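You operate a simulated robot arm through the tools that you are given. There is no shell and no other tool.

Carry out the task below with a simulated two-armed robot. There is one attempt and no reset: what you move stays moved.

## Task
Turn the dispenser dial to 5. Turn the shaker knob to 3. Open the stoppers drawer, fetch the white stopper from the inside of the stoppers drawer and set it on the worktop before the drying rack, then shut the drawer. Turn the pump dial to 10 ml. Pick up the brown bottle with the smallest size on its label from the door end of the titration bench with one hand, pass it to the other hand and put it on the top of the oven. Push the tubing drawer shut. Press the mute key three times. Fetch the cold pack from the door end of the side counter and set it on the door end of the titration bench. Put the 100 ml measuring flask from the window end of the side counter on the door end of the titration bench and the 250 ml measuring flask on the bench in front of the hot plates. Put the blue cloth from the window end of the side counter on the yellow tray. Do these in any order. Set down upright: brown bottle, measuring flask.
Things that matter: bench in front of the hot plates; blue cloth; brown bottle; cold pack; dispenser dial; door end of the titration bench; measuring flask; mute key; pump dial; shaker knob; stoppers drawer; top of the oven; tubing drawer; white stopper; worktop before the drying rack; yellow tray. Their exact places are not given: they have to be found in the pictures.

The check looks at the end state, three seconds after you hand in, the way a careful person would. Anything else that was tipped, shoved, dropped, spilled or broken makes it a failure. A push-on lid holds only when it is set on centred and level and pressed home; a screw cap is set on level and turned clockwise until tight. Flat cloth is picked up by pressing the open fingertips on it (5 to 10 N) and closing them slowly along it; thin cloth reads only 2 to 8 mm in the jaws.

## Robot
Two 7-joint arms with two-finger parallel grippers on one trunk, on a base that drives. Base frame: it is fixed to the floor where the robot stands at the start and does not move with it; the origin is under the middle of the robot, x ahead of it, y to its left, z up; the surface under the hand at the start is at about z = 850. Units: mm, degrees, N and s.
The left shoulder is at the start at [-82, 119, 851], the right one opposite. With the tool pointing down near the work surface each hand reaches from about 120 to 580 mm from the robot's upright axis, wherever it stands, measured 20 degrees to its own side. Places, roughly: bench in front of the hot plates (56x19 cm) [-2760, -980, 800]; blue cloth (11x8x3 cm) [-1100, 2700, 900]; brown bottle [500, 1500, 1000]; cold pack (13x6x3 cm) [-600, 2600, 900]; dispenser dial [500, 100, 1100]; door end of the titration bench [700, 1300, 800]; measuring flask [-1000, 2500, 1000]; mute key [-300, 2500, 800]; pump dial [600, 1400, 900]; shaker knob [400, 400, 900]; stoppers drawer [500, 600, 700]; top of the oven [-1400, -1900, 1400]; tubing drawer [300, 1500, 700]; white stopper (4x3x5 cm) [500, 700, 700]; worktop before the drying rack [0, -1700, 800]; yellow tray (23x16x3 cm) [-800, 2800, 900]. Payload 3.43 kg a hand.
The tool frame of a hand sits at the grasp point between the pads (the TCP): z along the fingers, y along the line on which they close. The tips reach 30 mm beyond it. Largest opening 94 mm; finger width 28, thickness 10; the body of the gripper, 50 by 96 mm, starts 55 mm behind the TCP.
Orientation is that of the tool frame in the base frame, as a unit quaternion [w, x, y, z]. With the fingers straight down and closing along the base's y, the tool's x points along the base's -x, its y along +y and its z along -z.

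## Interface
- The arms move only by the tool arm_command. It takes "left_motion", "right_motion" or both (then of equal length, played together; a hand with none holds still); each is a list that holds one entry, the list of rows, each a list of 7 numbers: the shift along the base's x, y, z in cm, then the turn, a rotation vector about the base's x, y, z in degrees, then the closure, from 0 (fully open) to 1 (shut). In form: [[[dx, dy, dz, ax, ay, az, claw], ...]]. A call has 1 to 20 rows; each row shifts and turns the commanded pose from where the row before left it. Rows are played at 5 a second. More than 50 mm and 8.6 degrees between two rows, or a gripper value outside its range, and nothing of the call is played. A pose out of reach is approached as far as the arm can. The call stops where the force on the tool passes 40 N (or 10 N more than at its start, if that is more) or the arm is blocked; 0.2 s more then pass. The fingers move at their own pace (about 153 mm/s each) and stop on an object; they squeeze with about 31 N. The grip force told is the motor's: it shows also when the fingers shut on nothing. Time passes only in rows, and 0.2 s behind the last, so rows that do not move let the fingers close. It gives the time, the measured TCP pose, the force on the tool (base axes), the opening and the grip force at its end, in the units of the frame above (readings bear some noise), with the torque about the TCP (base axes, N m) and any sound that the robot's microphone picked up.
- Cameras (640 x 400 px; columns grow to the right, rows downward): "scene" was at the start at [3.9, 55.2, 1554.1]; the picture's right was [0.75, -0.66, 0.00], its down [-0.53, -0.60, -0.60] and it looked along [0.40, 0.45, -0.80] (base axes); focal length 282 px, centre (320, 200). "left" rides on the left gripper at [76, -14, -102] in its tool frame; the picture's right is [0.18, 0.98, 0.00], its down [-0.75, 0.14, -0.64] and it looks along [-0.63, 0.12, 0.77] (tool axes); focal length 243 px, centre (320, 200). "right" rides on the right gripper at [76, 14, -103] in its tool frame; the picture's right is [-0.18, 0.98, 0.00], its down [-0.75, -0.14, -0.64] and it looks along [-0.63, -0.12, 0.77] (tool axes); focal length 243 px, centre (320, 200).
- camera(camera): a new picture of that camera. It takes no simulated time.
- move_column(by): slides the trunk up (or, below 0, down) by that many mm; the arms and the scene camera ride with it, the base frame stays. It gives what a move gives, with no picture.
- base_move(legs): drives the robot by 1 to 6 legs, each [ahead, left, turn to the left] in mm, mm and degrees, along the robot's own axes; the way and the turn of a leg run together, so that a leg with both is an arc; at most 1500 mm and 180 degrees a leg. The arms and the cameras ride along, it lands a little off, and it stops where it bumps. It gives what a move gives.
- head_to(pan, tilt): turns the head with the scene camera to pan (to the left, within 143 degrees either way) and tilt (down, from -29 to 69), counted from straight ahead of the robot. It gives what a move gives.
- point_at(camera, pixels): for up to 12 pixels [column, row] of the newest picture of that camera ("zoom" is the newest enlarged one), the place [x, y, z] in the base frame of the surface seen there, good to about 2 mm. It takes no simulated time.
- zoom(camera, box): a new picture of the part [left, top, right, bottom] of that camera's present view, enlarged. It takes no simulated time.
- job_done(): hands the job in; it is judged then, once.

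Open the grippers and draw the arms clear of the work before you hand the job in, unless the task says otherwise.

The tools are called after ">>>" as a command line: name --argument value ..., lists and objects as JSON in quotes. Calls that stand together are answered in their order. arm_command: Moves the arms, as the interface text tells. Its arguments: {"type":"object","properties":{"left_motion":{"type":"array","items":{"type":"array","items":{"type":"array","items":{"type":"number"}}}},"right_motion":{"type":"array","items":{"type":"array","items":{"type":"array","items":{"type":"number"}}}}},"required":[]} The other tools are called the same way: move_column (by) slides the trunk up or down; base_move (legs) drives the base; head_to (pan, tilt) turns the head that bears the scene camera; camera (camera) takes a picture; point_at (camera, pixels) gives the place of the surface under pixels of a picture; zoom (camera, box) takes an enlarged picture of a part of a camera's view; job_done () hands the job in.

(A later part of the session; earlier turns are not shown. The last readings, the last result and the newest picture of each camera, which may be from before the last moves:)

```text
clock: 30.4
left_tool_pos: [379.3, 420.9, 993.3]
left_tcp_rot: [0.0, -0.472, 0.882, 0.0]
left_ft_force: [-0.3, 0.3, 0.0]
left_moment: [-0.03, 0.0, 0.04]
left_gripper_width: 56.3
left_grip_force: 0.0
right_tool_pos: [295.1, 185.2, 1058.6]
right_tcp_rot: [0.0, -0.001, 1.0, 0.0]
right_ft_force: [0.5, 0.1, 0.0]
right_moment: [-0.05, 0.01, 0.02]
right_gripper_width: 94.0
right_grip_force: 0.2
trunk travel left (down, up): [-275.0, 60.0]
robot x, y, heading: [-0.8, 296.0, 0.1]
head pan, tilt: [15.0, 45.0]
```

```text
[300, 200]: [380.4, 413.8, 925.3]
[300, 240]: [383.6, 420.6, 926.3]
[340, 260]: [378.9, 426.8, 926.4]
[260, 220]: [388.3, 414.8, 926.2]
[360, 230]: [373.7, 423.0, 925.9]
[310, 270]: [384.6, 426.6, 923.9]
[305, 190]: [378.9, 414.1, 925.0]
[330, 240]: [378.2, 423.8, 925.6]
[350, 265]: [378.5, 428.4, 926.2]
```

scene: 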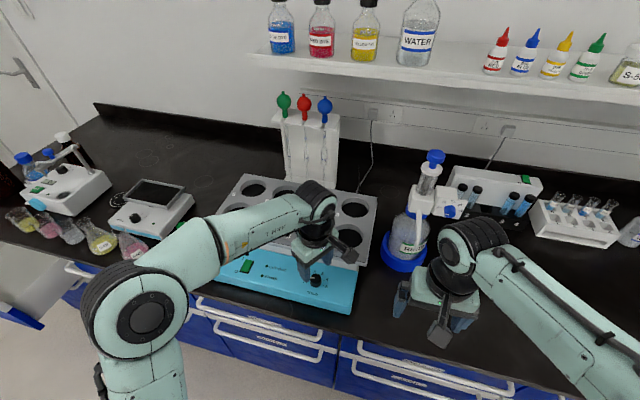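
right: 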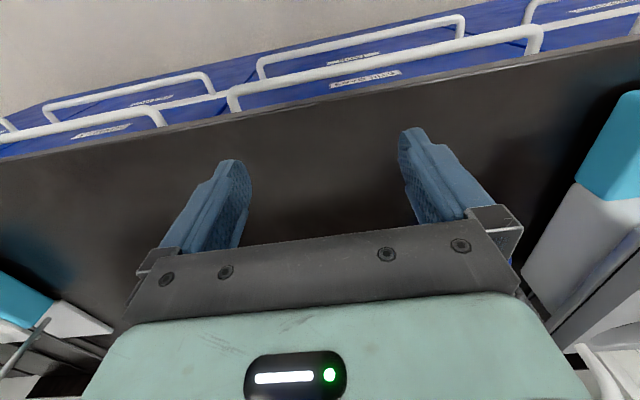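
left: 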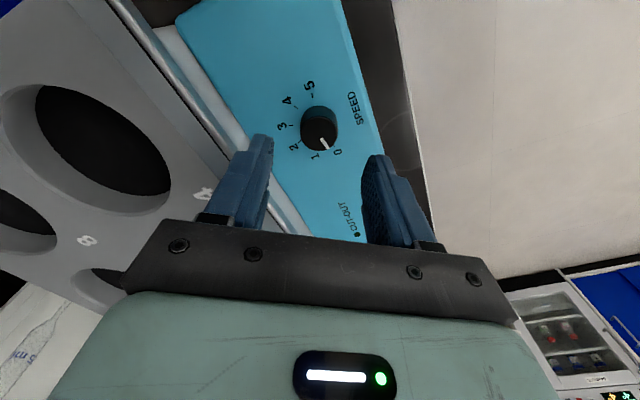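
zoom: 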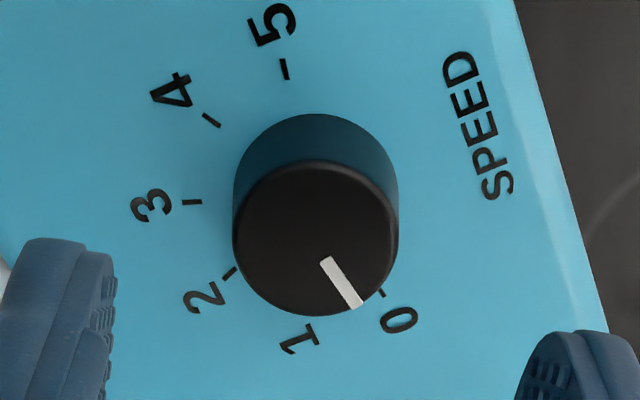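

Knob centre confirmed at about (381, 422), pointer at 0. I lower around it, close, and then turn −120° about z.

>>> arm_command --left_motion '[[[0.1, 0.1, -2, 0, 0, 0, 0.4], [0, 0, -2, 0, 0, 0, 0.4], [0, 0, -1.4, 0, 0, 0, 0.4], [0, 0, 0, 0, 0, 0, 0.6], [0, 0, 0, 0, 0, 0, 1], [0, 0, 0, 0, 0, 0, 1], [0, 0, 0, 0, 0, 0, 1]]]'

>>> arm_command --left_motion '[[[0, 0, 0, 0, 0, -8, 1], [0, 0, 0, 0, 0, -8, 1], [0, 0, 0, 0, 0, -8, 1], [0, 0, 0, 0, 0, -8, 1], [0, 0, 0, 0, 0, -8, 1], [0, 0, 0, 0, 0, -8, 1], [0, 0, 0, 0, 0, -8, 1], [0, 0, 0, 0, 0, -8, 1], [0, 0, 0, 0, 0, -8, 1], [0, 0, 0, 0, 0, -8, 1], [0, 0, 0, 0, 0, -8, 1], [0, 0, 0, 0, 0, -8, 1], [0, 0, 0, 0, 0, -8, 1], [0, 0, 0, 0, 0, -8, 1], [0, 0, 0, 0, 0, -8, 1], [0, 0, 0, 0, 0, 0, 1]]]'

>>> camera --camera "left"

```text
clock: 31.9
left_tool_pos: [382.6, 423.2, 939.0]
left_tcp_rot: [0.0, -0.471, 0.882, 0.0]
left_ft_force: [1.9, -1.5, -5.0]
left_moment: [-0.01, -0.5, -0.04]
left_gripper_width: 28.9
left_grip_force: 45.6
right_tool_pos: [295.1, 184.7, 1059.0]
right_tcp_rot: [0.0, 0.001, 1.0, 0.0]
right_ft_force: [-0.5, -0.2, -0.1]
right_moment: [-0.02, -0.04, 0.04]
right_gripper_width: 94.1
right_grip_force: 0.1
trunk travel left (down, up): [-275.0, 60.0]
robot x, y, heading: [-0.1, 297.0, 0.1]
head pan, tilt: [15.0, 45.0]
```

```text
clock: 35.4
left_tool_pos: [382.4, 421.3, 939.6]
left_tcp_rot: [0.002, 0.437, 0.9, -0.002]
left_ft_force: [9.4, -8.8, 3.2]
left_moment: [-1.06, -1.18, -0.02]
left_gripper_width: 28.7
left_grip_force: 45.2
left hand out of reach, approached as far as the arm can: row 14, 15
right_tool_pos: [297.3, 184.0, 1058.6]
right_tcp_rot: [0.0, 0.001, 1.0, 0.001]
right_ft_force: [-0.8, -0.2, -0.4]
right_moment: [-0.01, -0.01, 0.0]
right_gripper_width: 93.8
right_grip_force: 0.1
trunk travel left (down, up): [-275.0, 60.0]
robot x, y, heading: [0.5, 296.2, -0.1]
head pan, tilt: [15.0, 45.0]
```

```text
taken
```

left: 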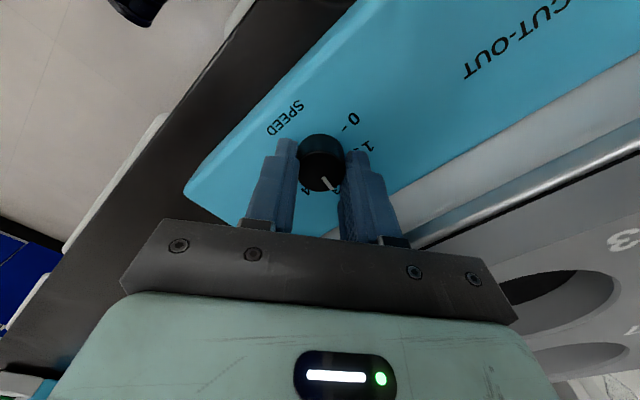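

The wrist reached only −108° of 120°. I open, rise, turn the hand back and read the pointer before a second short turn.

>>> arm_command --left_motion '[[[0, 0, 0, 0, 0, 0, 0.4], [0, 0, 0, 0, 0, 0, 0.4], [0, 0, 2, 0, 0, 0, 0.4], [0, 0, 3, 0, 0, 0, 0.4], [0, 0, 2, 0, 0, 8, 0.4], [0, 0, 0, 0, 0, 8, 0.4], [0, 0, 0, 0, 0, 8, 0.4], [0, 0, 0, 0, 0, 8, 0.4], [0, 0, 0, 0, 0, 8, 0.4], [0, 0, 0, 0, 0, 8, 0.4], [0, 0, 0, 0, 0, 8, 0.4], [0, 0, 0, 0, 0, 8, 0.4]]]'

>>> camera --camera "left"

>>> zoom --camera "scene" --box '[285, 260, 349, 300]'

```text
clock: 38.0
left_tool_pos: [379.6, 423.1, 1008.8]
left_tcp_rot: [0.0, -0.108, 0.994, 0.001]
left_ft_force: [0.1, 0.5, -0.6]
left_moment: [0.0, -0.02, 0.03]
left_gripper_width: 56.4
left_grip_force: 0.1
right_tool_pos: [294.9, 183.8, 1059.0]
right_tcp_rot: [-0.001, 0.001, 1.0, 0.0]
right_ft_force: [0.3, 0.2, -0.4]
right_moment: [0.03, 0.01, -0.02]
right_gripper_width: 94.3
right_grip_force: 0.1
trunk travel left (down, up): [-275.0, 60.0]
robot x, y, heading: [-0.8, 297.4, -0.2]
head pan, tilt: [15.0, 45.0]
```

```text
taken
```

left: 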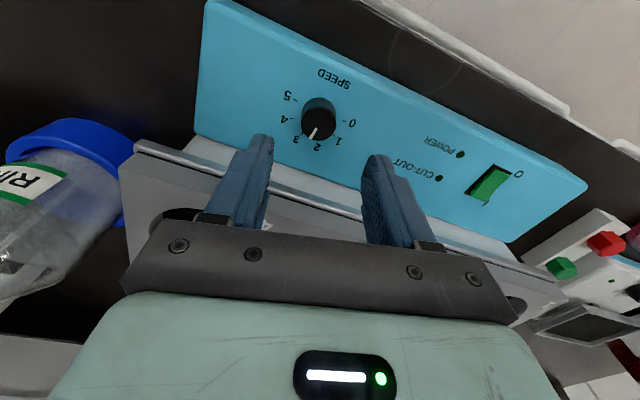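

```text
10.00 times, centred on (317, 280) of scene
```

zoom: 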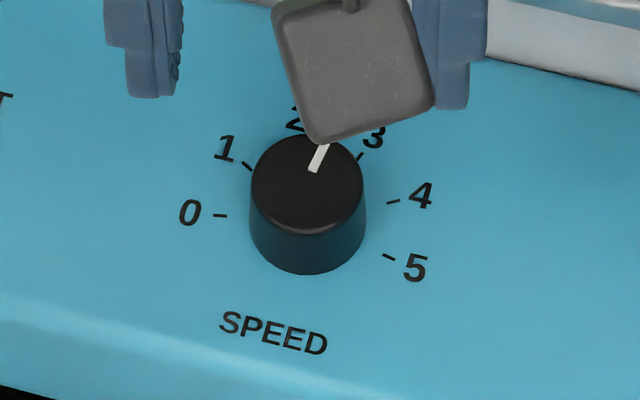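

I zoom the left view on the knob to measure the pointer direction.

>>> zoom --camera "left" --box '[278, 85, 358, 160]'

>>> point_at --camera "zoom" --pixels '[[278, 270], [290, 250], [265, 290], [320, 240], [270, 230], [370, 230], [320, 200], [320, 280]]'

```text
5.33 times, centred on (318, 122) of left
```

zoom: 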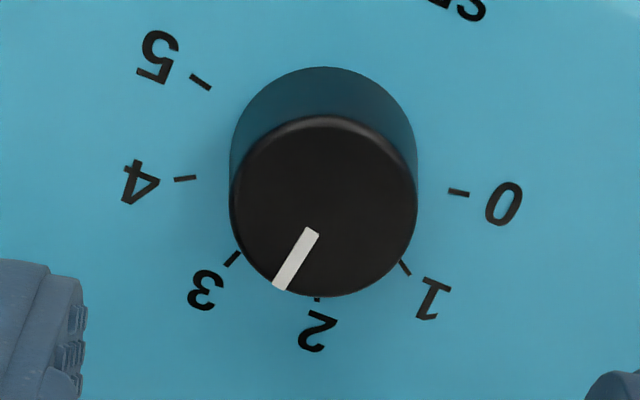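

```text
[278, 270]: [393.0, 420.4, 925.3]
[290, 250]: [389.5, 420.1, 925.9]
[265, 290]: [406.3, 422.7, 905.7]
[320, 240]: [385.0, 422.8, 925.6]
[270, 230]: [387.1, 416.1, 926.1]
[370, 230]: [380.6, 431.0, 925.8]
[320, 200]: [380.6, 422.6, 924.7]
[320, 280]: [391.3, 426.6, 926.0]
```

The pointer is about 28° past 2, i.e. 12° short of 3. I regrasp and turn −12° more.

>>> arm_command --left_motion '[[[0.15, -0.1, -3, 0, 0, 0, 0.4], [0, 0, -3, 0, 0, 0, 0.4], [0, 0, -0.95, 0, 0, 0, 0.4], [0, 0, 0, 0, 0, 0, 0.7], [0, 0, 0, 0, 0, 0, 1], [0, 0, 0, 0, 0, 0, 1], [0, 0, 0, 0, 0, 0, 1], [0, 0, 0, 0, 0, -6, 1], [0, 0, 0, 0, 0, -6, 1], [0, 0, 0, 0, 0, 0, 1], [0, 0, 0, 0, 0, 0, 0.4], [0, 0, 0, 0, 0, 0, 0.4], [0, 0, 3, 0, 0, 0, 0.4], [0, 0, 4, 0, 0, 0, 0.4]]]'

>>> zoom --camera "left" --box '[278, 85, 358, 160]'

>>> zoom --camera "scene" --box '[285, 260, 349, 300]'

```text
clock: 41.0
left_tool_pos: [381.9, 420.9, 1008.5]
left_tcp_rot: [0.001, -0.003, 1.0, 0.0]
left_ft_force: [0.4, 0.1, -1.0]
left_moment: [-0.01, -0.02, -0.04]
left_gripper_width: 56.4
left_grip_force: 0.0
right_tool_pos: [296.1, 184.7, 1059.3]
right_tcp_rot: [0.0, 0.0, 1.0, 0.0]
right_ft_force: [-0.2, 0.4, -0.8]
right_moment: [0.02, 0.02, -0.01]
right_gripper_width: 93.9
right_grip_force: 0.1
trunk travel left (down, up): [-275.0, 60.0]
robot x, y, heading: [2.8, 294.8, 0.0]
head pan, tilt: [15.0, 45.0]
```

```text
5.33 times, centred on (318, 122) of left
```

zoom: 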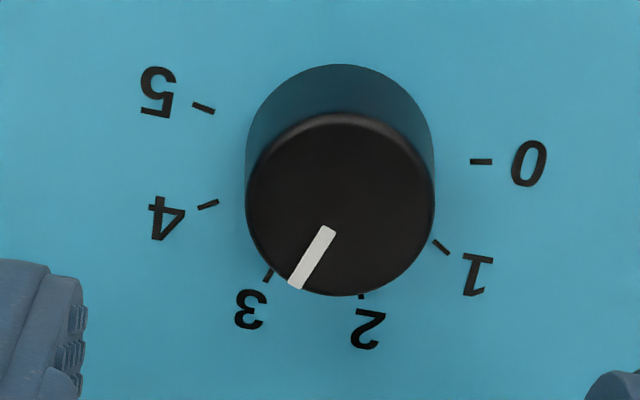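

```text
10.00 times, centred on (317, 280) of scene
```

zoom: 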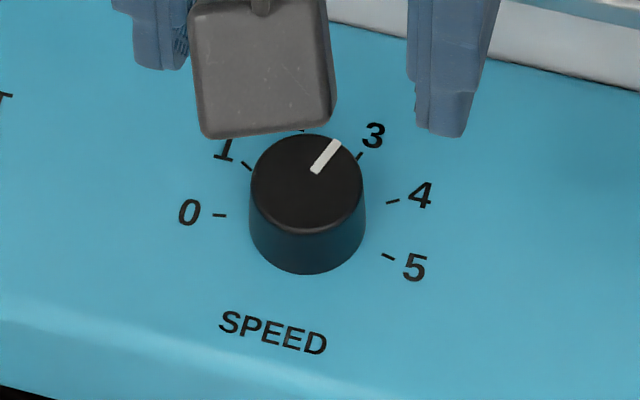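

The pointer is aligned with the 3 tick. I raise the left hand and look down at the drawers.

>>> arm_command --left_motion '[[[-2, 0, 4, 0, 0, 0, 0], [-3, 0, 4, 0, 0, 0, 0], [-4, 0, 4, 0, 0, 0, 0], [-4, 0, 4, 0, 0, 0, 0]]]'

>>> head_to --pan 40 --tilt 60

>>> camera --camera "scene"

>>> camera --camera "left"

```text
refused: row 3 steps farther than a row can; nothing moved
```

```text
clock: 41.8
left_tool_pos: [383.4, 421.4, 1006.7]
left_tcp_rot: [-0.001, -0.002, 1.0, 0.0]
left_ft_force: [0.3, -0.1, 0.0]
left_moment: [0.0, 0.03, -0.01]
left_gripper_width: 56.1
left_grip_force: 0.1
right_tool_pos: [295.8, 185.1, 1059.9]
right_tcp_rot: [0.0, 0.0, 1.0, 0.0]
right_ft_force: [0.1, 0.2, 0.2]
right_moment: [0.0, 0.02, -0.02]
right_gripper_width: 93.9
right_grip_force: 0.0
trunk travel left (down, up): [-275.0, 60.0]
robot x, y, heading: [-0.5, 294.3, -0.0]
head pan, tilt: [40.0, 60.0]
```

```text
taken
```

scene: 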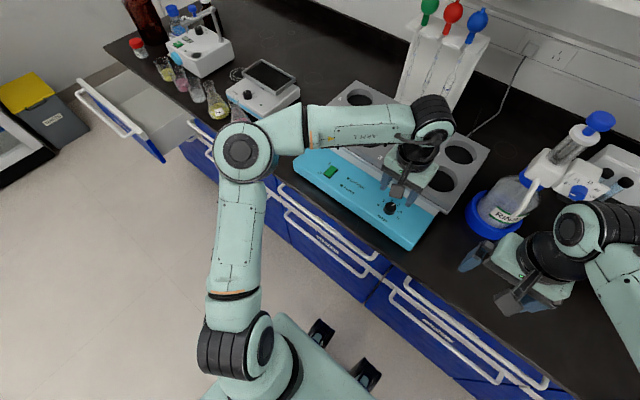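

```text
taken
```

left: 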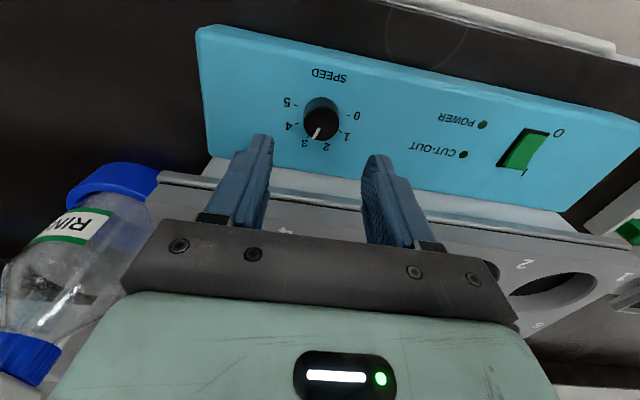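

The last row pair was too long; I repeat with smaller steps and then look at the drawers.

>>> arm_command --left_motion '[[[-2, 0, 4, 0, 0, 0, 0], [-2, 0, 4, 0, 0, 0, 0], [-2.5, 0, 4, 0, 0, 0, 0], [-2.5, 0, 4, 0, 0, 0, 0]]]'

>>> camera --camera "scene"

>>> zoom --camera "scene" --box '[220, 180, 420, 305]'

```text
clock: 42.8
left_tool_pos: [289.4, 420.7, 1170.4]
left_tcp_rot: [0.0, -0.002, 1.0, 0.0]
left_ft_force: [-0.6, -0.4, 0.8]
left_moment: [0.0, -0.01, 0.0]
left_gripper_width: 93.8
left_grip_force: 0.0
right_tool_pos: [293.9, 184.1, 1059.6]
right_tcp_rot: [0.0, 0.001, 1.0, 0.0]
right_ft_force: [0.8, 0.0, 0.1]
right_moment: [-0.01, 0.01, -0.01]
right_gripper_width: 94.0
right_grip_force: 0.1
trunk travel left (down, up): [-275.0, 60.0]
robot x, y, heading: [-1.8, 298.8, -0.2]
head pan, tilt: [40.0, 60.0]
```

```text
taken
```

scene: 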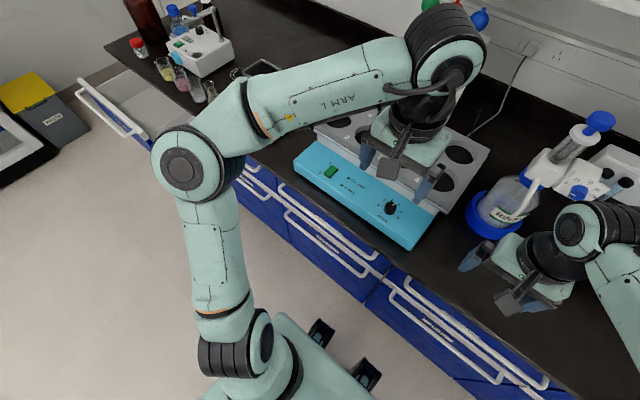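

```text
3.20 times, centred on (320, 242) of scene
```

zoom: 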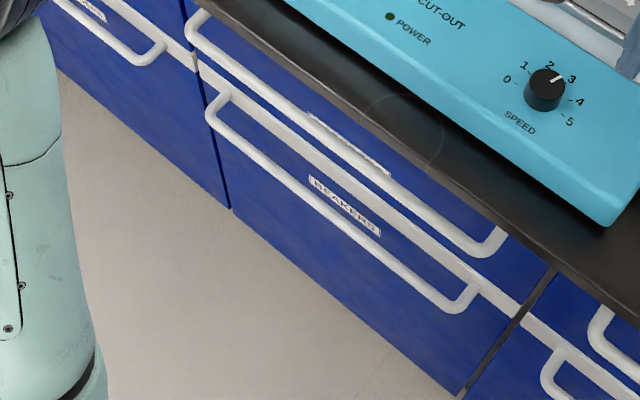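

I see the upper drawer's bar handle (zoom 195,35 to 495,245) above BEAKERS. I measure handle and front planes.

>>> point_at --camera "zoom" --pixels '[[200, 45], [280, 110], [350, 160], [420, 210], [490, 245], [340, 130], [390, 175], [500, 235], [200, 75], [300, 90], [220, 95], [460, 310]]'

>>> point_at --camera "scene" --pixels '[[240, 165], [330, 270], [280, 330], [110, 110], [130, 130], [160, 110], [80, 95], [165, 155]]'

```text
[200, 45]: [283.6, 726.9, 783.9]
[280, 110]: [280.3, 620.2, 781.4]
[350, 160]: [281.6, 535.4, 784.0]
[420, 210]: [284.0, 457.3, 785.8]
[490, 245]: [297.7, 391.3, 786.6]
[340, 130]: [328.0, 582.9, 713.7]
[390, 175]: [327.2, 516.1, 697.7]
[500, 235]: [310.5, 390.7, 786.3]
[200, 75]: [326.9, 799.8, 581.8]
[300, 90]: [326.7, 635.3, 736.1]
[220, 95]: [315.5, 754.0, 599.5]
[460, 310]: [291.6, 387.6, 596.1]
```

```text
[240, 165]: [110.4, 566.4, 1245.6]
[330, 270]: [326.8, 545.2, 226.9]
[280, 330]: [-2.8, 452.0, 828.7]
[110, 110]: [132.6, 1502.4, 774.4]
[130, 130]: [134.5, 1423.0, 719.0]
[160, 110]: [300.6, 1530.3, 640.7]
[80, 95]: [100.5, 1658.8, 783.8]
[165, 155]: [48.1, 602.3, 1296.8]
```

Handle bar: x≈283, z≈784, y 390–735; drawer front x≈327. I check the bench's front edge and overhang before choosing the grip.

>>> zoom --camera "scene" --box '[260, 160, 420, 280]'

>>> point_at --camera "zoom" --pixels '[[230, 190], [300, 240], [400, 305], [460, 345], [150, 190], [330, 300], [250, 240], [205, 130], [280, 205], [350, 255]]'

>>> head_to --pan 20 --tilt 69

>>> camera --camera "scene"

```text
3.33 times, centred on (340, 220) of scene
```

zoom: 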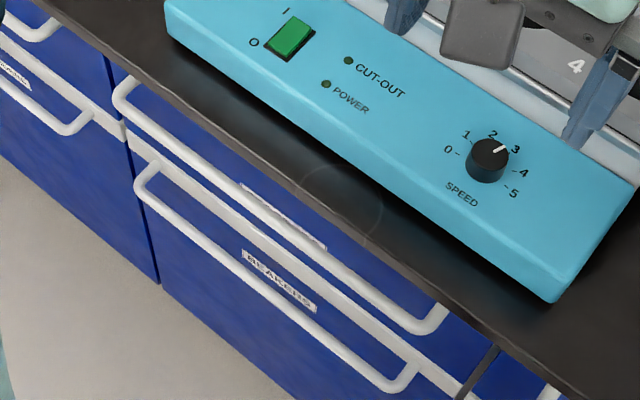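

```text
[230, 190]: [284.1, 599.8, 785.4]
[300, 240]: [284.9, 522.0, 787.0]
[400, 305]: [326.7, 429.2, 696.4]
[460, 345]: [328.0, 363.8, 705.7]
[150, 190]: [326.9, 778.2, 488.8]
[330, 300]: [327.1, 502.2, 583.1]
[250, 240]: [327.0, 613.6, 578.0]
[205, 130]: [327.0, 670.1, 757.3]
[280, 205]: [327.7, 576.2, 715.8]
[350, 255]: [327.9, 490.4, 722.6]
```

```text
clock: 43.7
left_tool_pos: [290.4, 419.1, 1170.0]
left_tcp_rot: [0.0, -0.003, 1.0, 0.0]
left_ft_force: [0.4, -0.3, -0.1]
left_moment: [0.0, 0.01, -0.02]
left_gripper_width: 94.2
left_grip_force: 0.1
right_tool_pos: [296.0, 185.3, 1059.1]
right_tcp_rot: [0.0, -0.001, 1.0, 0.0]
right_ft_force: [-0.1, 0.0, -0.5]
right_moment: [0.03, -0.01, -0.05]
right_gripper_width: 93.8
right_grip_force: 0.1
trunk travel left (down, up): [-275.0, 60.0]
robot x, y, heading: [-1.1, 298.3, -0.1]
head pan, tilt: [20.0, 68.8]
```

```text
taken
```

scene: 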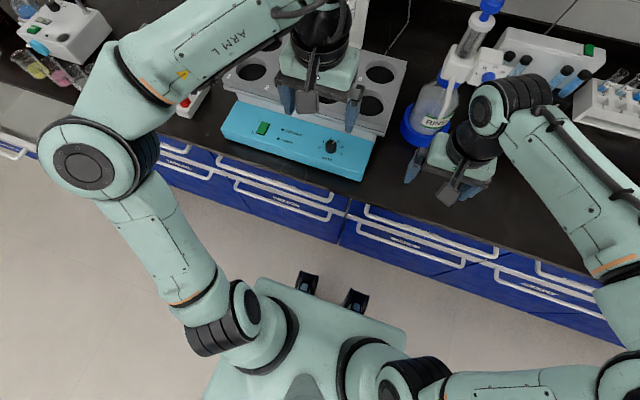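

I measure my torso's front edge (around 330,310 in this picture) to know how close the drawer front may come.

>>> point_at --camera "scene" --pixels '[[305, 280], [355, 298], [320, 305], [400, 335], [270, 290], [300, 350], [310, 290], [350, 310], [210, 250], [150, 300], [330, 250], [300, 260]]'

```text
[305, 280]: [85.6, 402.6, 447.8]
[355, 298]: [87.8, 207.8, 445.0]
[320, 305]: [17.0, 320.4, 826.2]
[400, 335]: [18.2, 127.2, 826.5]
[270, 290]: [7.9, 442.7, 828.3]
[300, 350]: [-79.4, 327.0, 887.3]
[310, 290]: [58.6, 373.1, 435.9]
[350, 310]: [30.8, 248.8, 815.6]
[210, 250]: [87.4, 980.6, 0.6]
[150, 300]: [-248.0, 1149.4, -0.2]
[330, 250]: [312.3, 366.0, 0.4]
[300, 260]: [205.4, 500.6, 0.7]
```

The torso front reaches only ~30 mm ahead (90 mm at low height), so an open drawer fits in front of me if I back up. I back off 330 mm and shift left to face the stoppers drawer.

>>> base_move --legs '[[-330, 0, 0], [0, 145, 0]]'

>>> arm_command --left_motion '[[[2, 0, -2, 0, -8.2, 0, 0.3], [2, 0, -2, 0, -8.2, 0, 0.3], [2, 0, -2, 0, -8.2, 0, 0.3], [2, 0, -2, 0, -8.2, 0, 0.3], [2, 0, -2, 0, -8.2, 0, 0.3], [2, 0, -2, 0, -8.2, 0, 0.3], [2, 0, -2, 0, -8.2, 0, 0.3], [2, 0, -2, 0, -8.2, 0, 0.3], [2, 0, -2, 0, -8.2, 0, 0.3], [1, 0, -2, 0, -8.2, 0, 0.3], [1, 0, -2, 0, -8, 0, 0.3]]]'

>>> arm_command --left_motion '[[[0, 0, -1.5, -8.2, 0, 0, 0.3], [0, 0, -1.5, -8.2, 0, 0, 0.3], [0, 0, -1.5, -8.2, 0, 0, 0.3], [0, 0, -1.5, -8.2, 0, 0, 0.3], [0, 0, -1.5, -8.2, 0, 0, 0.3], [0, 0, -1.5, -8.2, 0, 0, 0.3], [0, 0, -1.5, -8.2, 0, 0, 0.3], [0, 0, -1.5, -8.2, 0, 0, 0.3], [0, 0, -1.5, -8.2, 0, 0, 0.3], [0, 0, -1.5, -8.2, 0, 0, 0.3], [0, 0, -1.5, -8, 0, 0, 0.3]]]'

>>> camera --camera "left"

>>> camera --camera "scene"

```text
clock: 47.4
left_tool_pos: [-46.3, 562.1, 1172.1]
left_tcp_rot: [0.0, 0.0, 1.0, -0.001]
left_ft_force: [0.1, -0.6, -0.6]
left_moment: [-0.03, 0.01, -0.03]
left_gripper_width: 94.1
left_grip_force: 0.1
right_tool_pos: [-41.7, 328.3, 1058.8]
right_tcp_rot: [0.0, 0.003, 1.0, 0.0]
right_ft_force: [1.1, 0.2, 0.2]
right_moment: [-0.04, 0.0, -0.01]
right_gripper_width: 93.9
right_grip_force: 0.1
trunk travel left (down, up): [-275.0, 60.0]
robot x, y, heading: [-338.0, 437.7, -0.3]
head pan, tilt: [20.0, 68.8]
```

```text
clock: 49.8
left_tool_pos: [153.4, 562.2, 950.3]
left_tcp_rot: [0.708, 0.001, 0.706, -0.002]
left_ft_force: [-0.3, 0.5, 0.6]
left_moment: [-0.03, -0.02, 0.03]
left_gripper_width: 65.6
left_grip_force: 0.1
right_tool_pos: [-40.9, 327.0, 1059.3]
right_tcp_rot: [0.0, 0.003, 1.0, 0.0]
right_ft_force: [0.4, -0.1, 0.3]
right_moment: [-0.03, 0.03, -0.01]
right_gripper_width: 94.3
right_grip_force: 0.2
trunk travel left (down, up): [-275.0, 60.0]
robot x, y, heading: [-334.6, 442.0, -0.1]
head pan, tilt: [20.0, 68.8]
```

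```text
clock: 52.2
left_tool_pos: [153.2, 563.2, 784.8]
left_tcp_rot: [-0.499, 0.502, -0.499, 0.5]
left_ft_force: [0.3, 0.1, -0.6]
left_moment: [-0.02, 0.0, -0.03]
left_gripper_width: 65.8
left_grip_force: 0.1
right_tool_pos: [-41.1, 327.7, 1059.3]
right_tcp_rot: [0.0, 0.003, 1.0, 0.0]
right_ft_force: [0.4, 0.7, 0.3]
right_moment: [-0.01, 0.0, 0.02]
right_gripper_width: 94.2
right_grip_force: 0.0
trunk travel left (down, up): [-275.0, 60.0]
robot x, y, heading: [-330.1, 440.8, -0.2]
head pan, tilt: [20.0, 68.8]
```

```text
taken
```

left: 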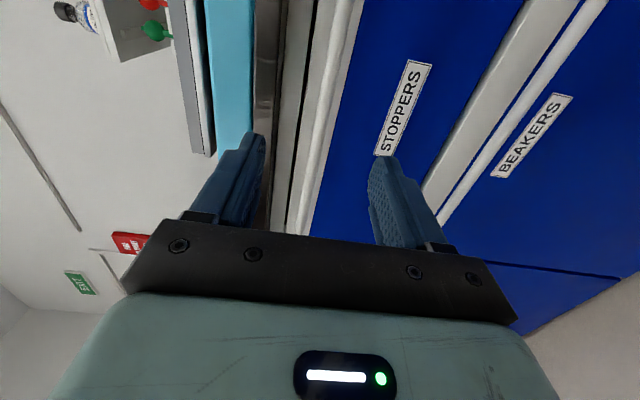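

```text
taken
```

scene: 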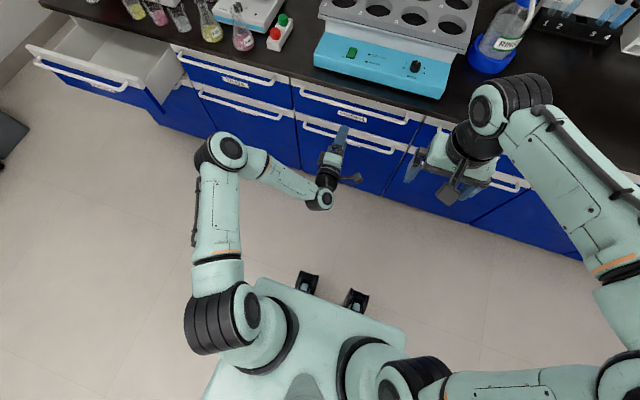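

The left camera shows the STOPPERS label and its handle bar (column 330, row 80). I measure the bar and the bench edge from here.

>>> point_at --camera "left" --pixels '[[338, 50], [330, 80], [322, 110], [312, 150], [290, 60], [285, 100], [270, 60], [262, 100], [240, 60], [400, 100], [475, 130], [305, 60]]'

>>> zoom --camera "left" --box '[220, 0, 420, 200]'

```text
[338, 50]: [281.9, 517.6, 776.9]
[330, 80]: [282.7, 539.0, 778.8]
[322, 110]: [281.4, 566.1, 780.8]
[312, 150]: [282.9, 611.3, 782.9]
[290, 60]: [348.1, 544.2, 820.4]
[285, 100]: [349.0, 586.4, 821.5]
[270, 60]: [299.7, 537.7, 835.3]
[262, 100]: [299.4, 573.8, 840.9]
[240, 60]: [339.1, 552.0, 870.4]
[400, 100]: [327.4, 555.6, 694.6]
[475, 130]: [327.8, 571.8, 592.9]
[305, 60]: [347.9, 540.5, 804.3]
```

```text
2.00 times, centred on (320, 100) of left
```

zoom: 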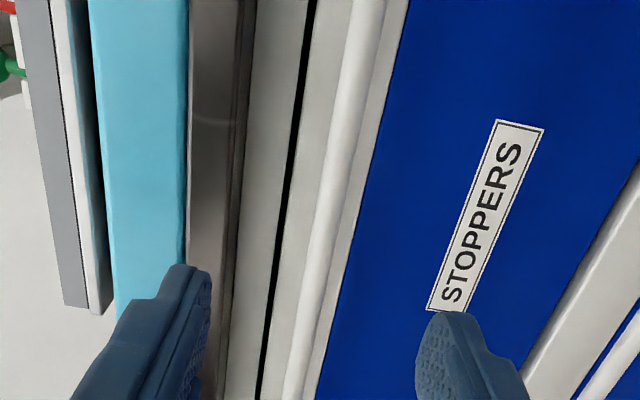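

Bar centre ≈ (289, y, 780); bench edge face at x≈299, underside z≈820. I narrow the fingers to ~45 mm and advance to x=272, then grip the bar.

>>> arm_command --left_motion '[[[1, 0, -0.5, 0, 0, 0, 0.52], [3, 0, 0, 0, 0, 0, 0.52], [3, 0, 0, 0, 0, 0, 0.52], [3, 0, 0, 0, 0, 0, 0.52], [1.9, 0, 0, 0, 0, 0, 0.52], [0, 0, 0, 0, 0, 0, 0.52], [0, 0, 0, 0, 0, 0, 1], [0, 0, 0, 0, 0, 0, 1], [0, 0, 0, 0, 0, 0, 1]]]'

>>> camera --camera "left"

```text
clock: 54.2
left_tool_pos: [273.3, 561.8, 779.9]
left_tcp_rot: [0.5, -0.5, 0.501, -0.499]
left_ft_force: [0.2, -0.5, -5.9]
left_moment: [0.09, 0.11, 0.05]
left_gripper_width: 12.5
left_grip_force: 44.5
right_tool_pos: [-41.7, 328.5, 1059.5]
right_tcp_rot: [0.0, 0.004, 1.0, 0.0]
right_ft_force: [0.0, 0.7, -0.4]
right_moment: [0.01, 0.01, 0.01]
right_gripper_width: 94.2
right_grip_force: 0.0
trunk travel left (down, up): [-275.0, 60.0]
robot x, y, heading: [-333.4, 439.2, -0.3]
head pan, tilt: [20.0, 68.8]
```

```text
taken
```

left: 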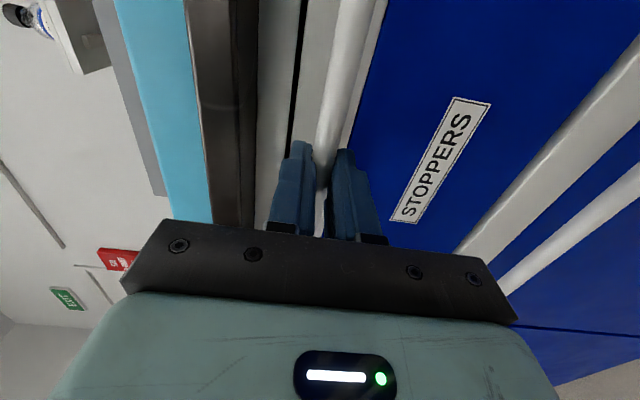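

The fingers hold the 12.5 mm bar. I pull the drawer out 150 mm first.

>>> arm_command --left_motion '[[[-1, 0, 0, 0, 0, 0, 1], [-1.5, 0, 0, 0, 0, 0, 1], [-1.5, 0, 0, 0, 0, 0, 1], [-1.5, 0, 0, 0, 0, 0, 1], [-1.5, 0, 0, 0, 0, 0, 1], [-1.5, 0, 0, 0, 0, 0, 1], [-1.5, 0, 0, 0, 0, 0, 1], [-1.5, 0, 0, 0, 0, 0, 1], [-1.5, 0, 0, 0, 0, 0, 1], [-1.5, 0, 0, 0, 0, 0, 1], [-0.5, 0, 0, 0, 0, 0, 1]]]'

>>> camera --camera "scene"

```text
clock: 56.6
left_tool_pos: [123.6, 561.1, 780.0]
left_tcp_rot: [-0.499, 0.501, -0.501, 0.5]
left_ft_force: [-0.3, -10.9, -4.8]
left_moment: [-0.02, 0.14, 0.3]
left_gripper_width: 12.6
left_grip_force: 45.0
right_tool_pos: [-40.5, 326.5, 1057.9]
right_tcp_rot: [0.0, 0.002, 1.0, 0.001]
right_ft_force: [-1.0, 0.7, 0.2]
right_moment: [-0.02, 0.03, -0.02]
right_gripper_width: 94.1
right_grip_force: 0.1
trunk travel left (down, up): [-275.0, 60.0]
robot x, y, heading: [-336.0, 439.0, -0.1]
head pan, tilt: [20.0, 68.8]
```

```text
taken
```

scene: 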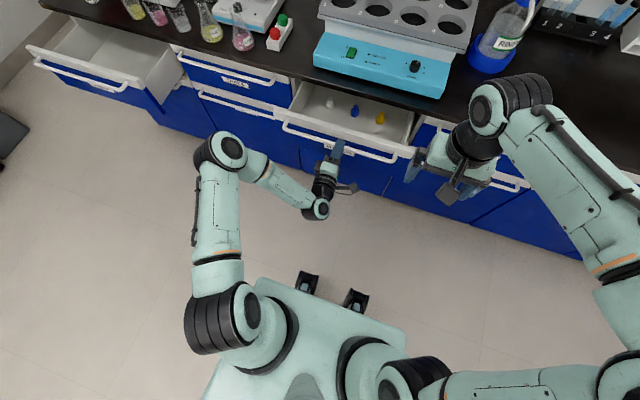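

The drawer slides; white, blue and yellow stoppers are visible (columns 330, 355, 380; rows 103–118). I zoom and measure them.

>>> zoom --camera "scene" --box '[280, 70, 440, 170]'

>>> point_at --camera "zoom" --pixels '[[200, 130], [203, 118], [300, 160], [400, 195], [150, 130], [250, 210], [480, 200], [80, 180], [500, 280], [130, 60], [540, 230]]'

```text
4.00 times, centred on (360, 120) of scene
```

zoom: 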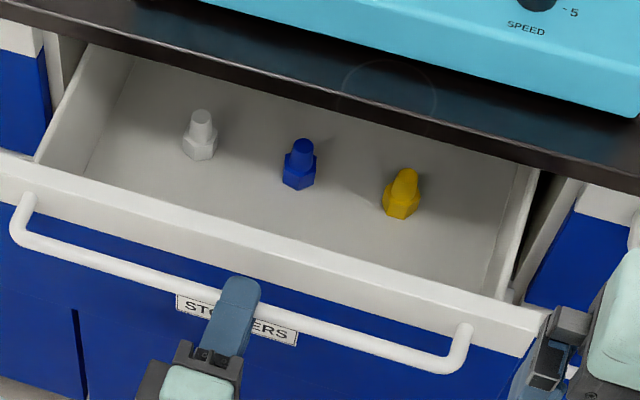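

```text
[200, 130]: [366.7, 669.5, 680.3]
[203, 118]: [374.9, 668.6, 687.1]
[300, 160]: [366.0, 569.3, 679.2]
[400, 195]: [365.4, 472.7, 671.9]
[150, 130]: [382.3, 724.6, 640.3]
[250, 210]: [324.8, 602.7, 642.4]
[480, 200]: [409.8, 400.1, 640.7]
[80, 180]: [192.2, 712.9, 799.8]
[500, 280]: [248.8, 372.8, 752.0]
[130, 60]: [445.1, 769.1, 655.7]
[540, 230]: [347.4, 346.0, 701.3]
```

White stopper at (370, 669), standing in the drawer. I pull the drawer a further 140 mm so the stopper comes out beyond the bench edge.

>>> arm_command --left_motion '[[[-1, 0, 0, 0, 0, 0, 1], [-1, 0, 0, 0, 0, 0, 1], [-1, 0, 0, 0, 0, 0, 1], [-1, 0, 0, 0, 0, 0, 1], [-1, 0, 0, 0, 0, 0, 1], [-1, 0, 0, 0, 0, 0, 1], [-1, 0, 0, 0, 0, 0, 1], [-1, 0, 0, 0, 0, 0, 1], [-1, 0, 0, 0, 0, 0, 1], [-1, 0, 0, 0, 0, 0, 1], [-1, 0, 0, 0, 0, 0, 1], [-1, 0, 0, 0, 0, 0, 1], [-1, 0, 0, 0, 0, 0, 1], [-1, 0, 0, 0, 0, 0, 1]]]'

>>> camera --camera "scene"

```text
clock: 59.6
left_tool_pos: [-17.6, 561.1, 779.5]
left_tcp_rot: [0.499, -0.5, 0.5, -0.5]
left_ft_force: [-0.7, -9.7, -11.3]
left_moment: [-0.06, 0.14, -0.41]
left_gripper_width: 12.9
left_grip_force: 44.8
right_tool_pos: [-42.0, 327.1, 1060.4]
right_tcp_rot: [0.0, 0.003, 1.0, -0.001]
right_ft_force: [0.2, 0.3, 0.1]
right_moment: [0.02, 0.01, 0.05]
right_gripper_width: 93.7
right_grip_force: 0.1
trunk travel left (down, up): [-275.0, 60.0]
robot x, y, heading: [-339.8, 439.7, -0.5]
head pan, tilt: [20.0, 68.8]
```

```text
taken
```

scene: 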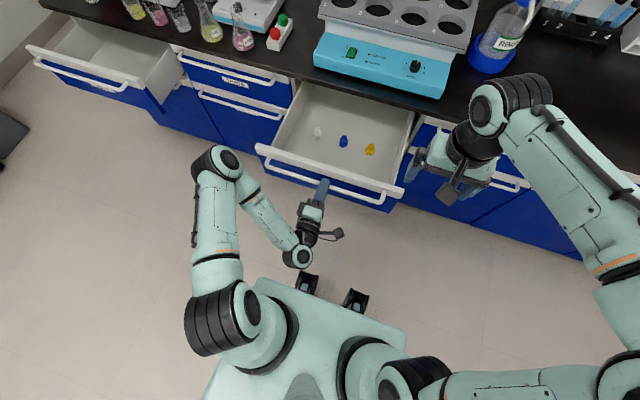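

The drawer is 290 mm open. I release the bar, back off, rise, and turn the left hand fingers-down.

>>> arm_command --left_motion '[[[0, 0, 0, 0, 0, 0, 0.4], [0, 0, 0, 0, 0, 0, 0.4], [-2, 0, 0, 0, 0, 0, 0.4], [-2, 0, 0, 0, 0, 0, 0.4], [-0.5, 0, 0, 0, 0, 0, 0.4], [0, 0, 3, 0, 0, 0, 0.4], [0, 0, 4, 0, 0, 0, 0.4], [0, 0, 4, 0, 0, 0, 0.4], [0.5, 0, 4, 8, 0, 0, 0.4], [0.5, 0, 4, 8, 0, 0, 0.4], [1, 0, 2, 8, 0, 0, 0.4], [1, 0, 0, 8, 0, 0, 0.4], [1, 0, 0, 8, 0, 0, 0.4], [1, 0, 0, 8, 0, 0, 0.4], [1, 0, 0, 8, 0, 0, 0.4], [1, 0, 0, 8, 0, 0, 0.4], [1, 0, 0, 8, 0, 0, 0.4], [1, 0, 0, 8, 0, 0, 0.4], [1, 0, 0, 8, 0, 0, 0.4]]]'

>>> arm_command --left_motion '[[[0.5, 0.5, 0.5, 2, 8.2, 0, 0.3], [0.5, 0.5, 0.5, 0, 8.2, 0, 0.3], [0.5, 0.5, 0.5, 0, 8.2, 0, 0.3], [0.5, 0.5, 0.5, 0, 8.2, 0, 0.3], [0.5, 0.5, 0, 0, 8.2, 0, 0.3], [0.5, 0.5, 0, 0, 8.2, 0, 0.3], [0.5, 0.5, 0, 0, 8.2, 0, 0.3], [0.5, 0.5, 0, 0, 8.2, 0, 0.3], [0.5, 0.5, 0, 0, 8.2, 0, 0.3], [0, 0.5, 0, 0, 8.2, 0, 0.3], [0, 0, 0, 0, 8, 0, 0.3]]]'

>>> camera --camera "scene"

```text
clock: 63.6
left_tool_pos: [112.6, 531.3, 921.7]
left_tcp_rot: [0.707, -0.012, 0.707, -0.011]
left_ft_force: [0.1, -0.3, 1.1]
left_moment: [0.01, 0.0, -0.01]
left_gripper_width: 56.0
left_grip_force: 0.0
left hand out of reach, approached as far as the arm can: row 6, 7, 8, 9, 10
right_tool_pos: [-41.4, 328.9, 1060.0]
right_tcp_rot: [0.001, 0.002, 1.0, 0.0]
right_ft_force: [-0.4, 0.8, -0.1]
right_moment: [0.04, 0.0, 0.0]
right_gripper_width: 94.2
right_grip_force: 0.1
trunk travel left (down, up): [-275.0, 60.0]
robot x, y, heading: [-332.0, 440.0, -0.2]
head pan, tilt: [20.0, 68.8]
```

```text
clock: 66.0
left_tool_pos: [157.5, 581.3, 941.9]
left_tcp_rot: [0.0, 0.0, 1.0, 0.001]
left_ft_force: [-0.4, -0.4, 0.5]
left_moment: [0.01, -0.01, 0.02]
left_gripper_width: 65.8
left_grip_force: 0.1
right_tool_pos: [-40.6, 327.7, 1058.5]
right_tcp_rot: [0.0, 0.003, 1.0, 0.0]
right_ft_force: [0.1, 0.5, -0.4]
right_moment: [0.03, 0.03, -0.03]
right_gripper_width: 94.1
right_grip_force: 0.0
trunk travel left (down, up): [-275.0, 60.0]
robot x, y, heading: [-336.2, 442.1, -0.3]
head pan, tilt: [20.0, 68.8]
```

```text
taken
```

scene: 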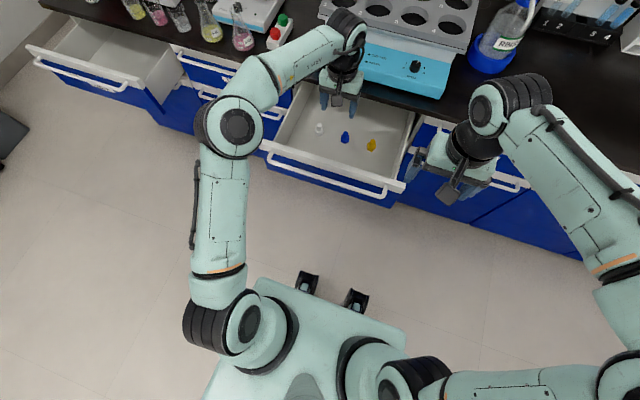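

The left hand is fingers-down at (157, 581, 942). I measure the white stopper (column 320, row 128) again.

>>> zoom --camera "scene" --box '[250, 80, 410, 210]'

>>> point_at --camera "zoom" --pixels '[[286, 150], [288, 165], [282, 180], [280, 195], [272, 185], [293, 185], [300, 280], [60, 260], [620, 370], [390, 190], [490, 225]]'

```text
3.08 times, centred on (330, 145) of scene
```

zoom: 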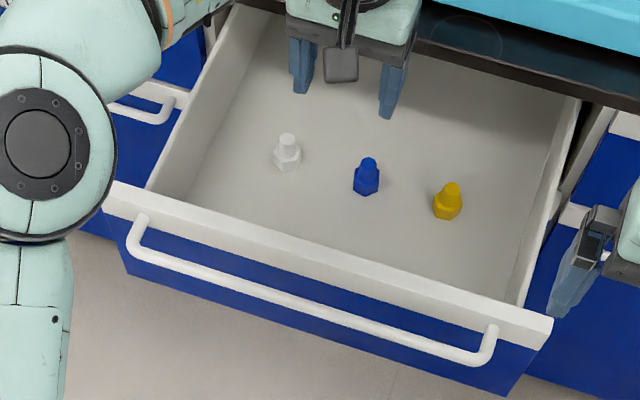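

```text
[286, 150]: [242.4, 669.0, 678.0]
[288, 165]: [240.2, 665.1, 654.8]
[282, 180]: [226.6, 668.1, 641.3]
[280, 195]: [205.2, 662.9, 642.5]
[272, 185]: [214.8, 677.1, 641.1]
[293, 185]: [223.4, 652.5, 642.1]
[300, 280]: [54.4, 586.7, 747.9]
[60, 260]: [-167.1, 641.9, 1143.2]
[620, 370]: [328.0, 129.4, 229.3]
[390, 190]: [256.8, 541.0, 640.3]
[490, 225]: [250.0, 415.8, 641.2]
```

White stopper stands near (248, 669) with base at z 641. The bench edge at x≈299 is close, so I will approach with the hand tilted ~22° back. I drive 120 mm closer and position above it.

>>> base_move --legs '[[120, 0, 0]]'

>>> arm_command --left_motion '[[[-2, 1, 0, 0, -7.4, 0, 0.3], [-2, 2, 0, 0, -7.4, 0, 0.3], [-1, 2, 0, 0, -7.2, 0, 0.3], [-1, 2, 0, 0, 0, 0, 0.3], [0, 2, -2, 0, 0, 0, 0.3], [0, 0, -3, 0, 0, 0, 0.3]]]'

>>> camera --camera "left"

>>> camera --camera "scene"

```text
clock: 67.2
left_tool_pos: [273.8, 581.9, 942.2]
left_tcp_rot: [0.001, 0.0, 1.0, 0.001]
left_ft_force: [0.1, -0.9, 0.0]
left_moment: [0.0, -0.01, -0.01]
left_gripper_width: 65.8
left_grip_force: 0.1
right_tool_pos: [76.6, 327.1, 1059.5]
right_tcp_rot: [0.0, 0.003, 1.0, 0.0]
right_ft_force: [0.8, -0.2, 0.1]
right_moment: [0.04, 0.02, -0.03]
right_gripper_width: 93.9
right_grip_force: 0.0
trunk travel left (down, up): [-275.0, 60.0]
robot x, y, heading: [-219.5, 440.8, -0.4]
head pan, tilt: [20.0, 68.8]
```

```text
clock: 68.6
left_tool_pos: [215.4, 670.8, 892.0]
left_tcp_rot: [0.191, 0.0, 0.981, 0.001]
left_ft_force: [-0.4, -0.5, 1.1]
left_moment: [0.04, -0.03, 0.01]
left_gripper_width: 65.9
left_grip_force: 0.1
right_tool_pos: [75.6, 326.8, 1059.2]
right_tcp_rot: [0.0, 0.003, 1.0, 0.0]
right_ft_force: [0.0, -0.4, -0.3]
right_moment: [-0.02, -0.02, 0.03]
right_gripper_width: 94.0
right_grip_force: 0.0
trunk travel left (down, up): [-275.0, 60.0]
robot x, y, heading: [-220.2, 445.1, -0.3]
head pan, tilt: [20.0, 68.8]
```

```text
taken
```

left: 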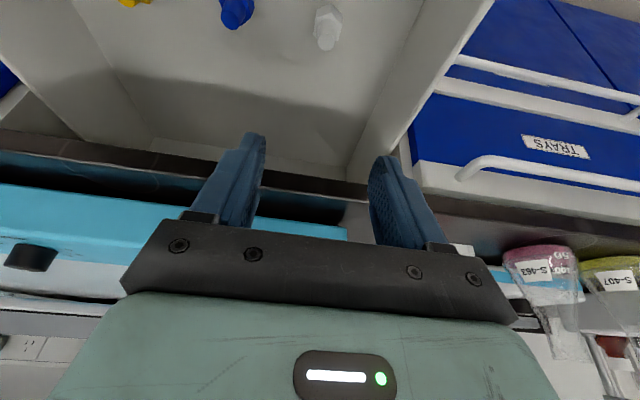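

```text
taken
```

scene: 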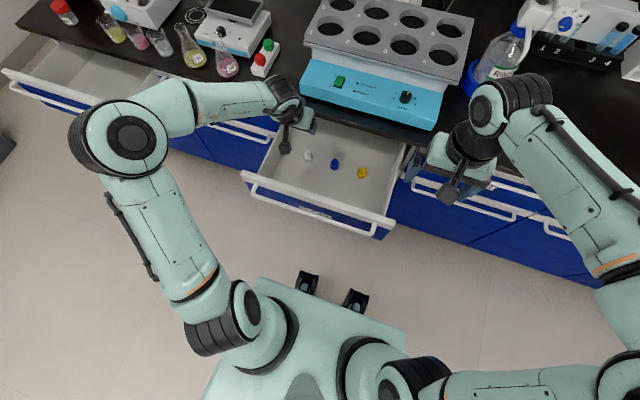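

The left camera sees the white stopper at (327, 25). I measure it with zoom.

>>> zoom --camera "left" --box '[290, 0, 370, 60]'

>>> point_at --camera "zoom" --pixels '[[300, 40], [280, 60], [300, 100], [300, 150], [290, 250], [290, 280], [300, 300], [250, 270], [340, 290], [295, 330]]'

```text
6.67 times, centred on (330, 30) of left
```

zoom: 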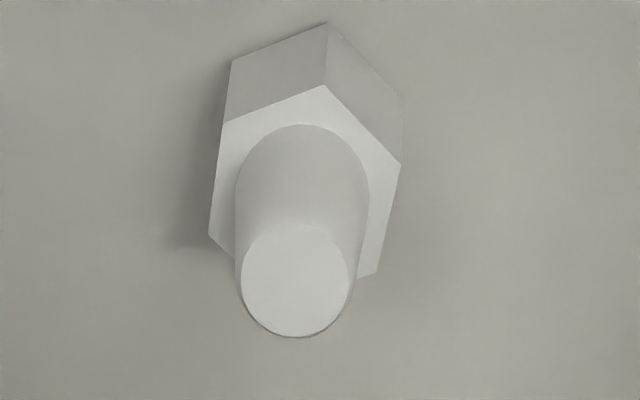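

```text
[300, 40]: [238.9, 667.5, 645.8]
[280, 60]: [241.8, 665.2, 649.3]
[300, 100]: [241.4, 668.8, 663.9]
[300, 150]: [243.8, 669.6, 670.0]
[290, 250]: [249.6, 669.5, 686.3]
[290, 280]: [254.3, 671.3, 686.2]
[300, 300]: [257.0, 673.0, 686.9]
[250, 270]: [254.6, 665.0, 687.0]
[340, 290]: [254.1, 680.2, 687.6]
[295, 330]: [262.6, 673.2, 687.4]
```

Stopper axis at about (255, 671.5), hex z 641–664 with flats nearly facing ±y. I yaw −12° to match the flats and descend in steps to just above it.

>>> arm_command --left_motion '[[[1, 0, -2, 0, 0, -6, 0.3], [1, 0, -3, 0, 0, -6, 0.3], [0.5, 0, -4, 0, 0, 0, 0.3], [0.5, 0, -4, 0, 0, 0, 0.3], [0, 0, -3.5, 0, 0, 0, 0.3], [0, 0, 0, 0, 0, 0, 0.3]]]'

>>> camera --camera "left"

>>> zoom --camera "scene" --box '[230, 90, 390, 220]'

```text
clock: 70.0
left_tool_pos: [246.1, 670.8, 728.8]
left_tcp_rot: [0.191, 0.102, 0.976, -0.019]
left_ft_force: [-0.2, 0.6, 1.0]
left_moment: [-0.01, 0.02, -0.02]
left_gripper_width: 65.8
left_grip_force: 0.1
right_tool_pos: [75.6, 327.7, 1060.0]
right_tcp_rot: [0.0, 0.003, 1.0, 0.001]
right_ft_force: [0.5, 0.1, -0.2]
right_moment: [-0.01, 0.01, 0.04]
right_gripper_width: 94.1
right_grip_force: 0.0
trunk travel left (down, up): [-275.0, 60.0]
robot x, y, heading: [-218.8, 444.4, -0.2]
head pan, tilt: [20.0, 68.8]
```

```text
taken
```

left: 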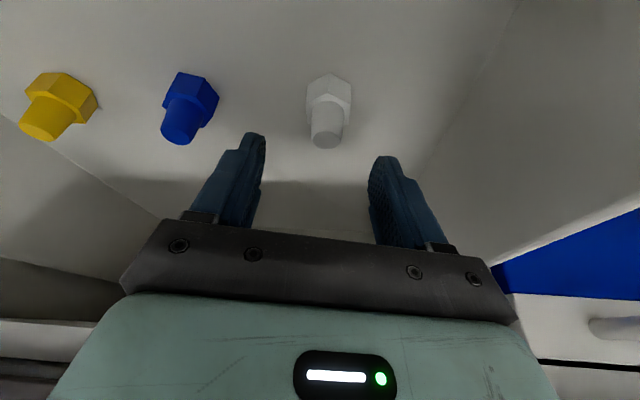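

```text
3.08 times, centred on (310, 155) of scene
```

zoom: 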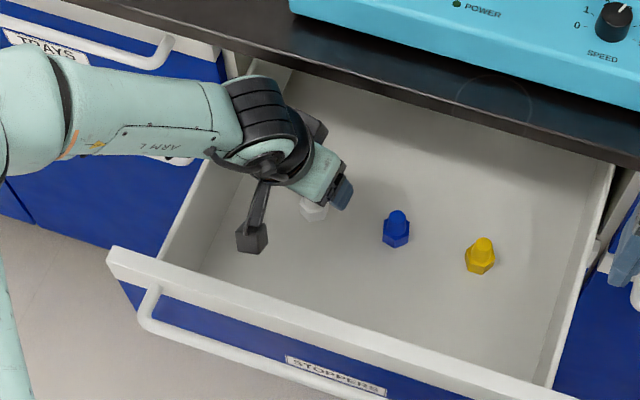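

The stopper is between the fingers' columns (stopper at 328, finger mid 317). I remeasure its axis from here.

>>> zoom --camera "left" --box '[280, 60, 376, 160]'

>>> point_at --camera "zoom" --pixels '[[305, 320], [290, 320], [335, 320], [310, 300], [310, 345], [330, 100], [280, 110], [370, 130], [310, 250]]'

```text
4.00 times, centred on (328, 110) of left
```

zoom: 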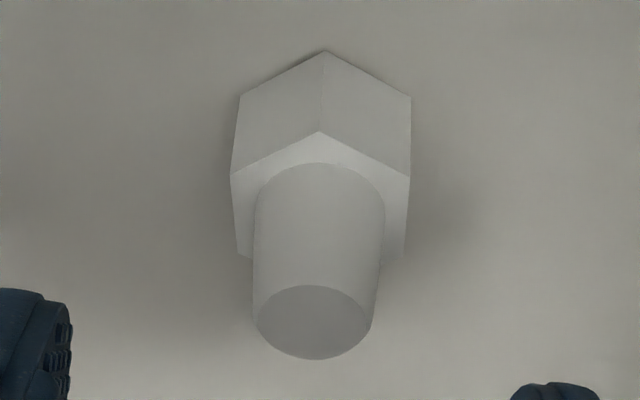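

```text
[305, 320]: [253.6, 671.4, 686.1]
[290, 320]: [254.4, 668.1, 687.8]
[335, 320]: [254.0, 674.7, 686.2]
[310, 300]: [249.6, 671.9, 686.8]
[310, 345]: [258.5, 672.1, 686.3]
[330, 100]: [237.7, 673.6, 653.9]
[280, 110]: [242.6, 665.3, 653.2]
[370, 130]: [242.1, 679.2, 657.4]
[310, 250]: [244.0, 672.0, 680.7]
```

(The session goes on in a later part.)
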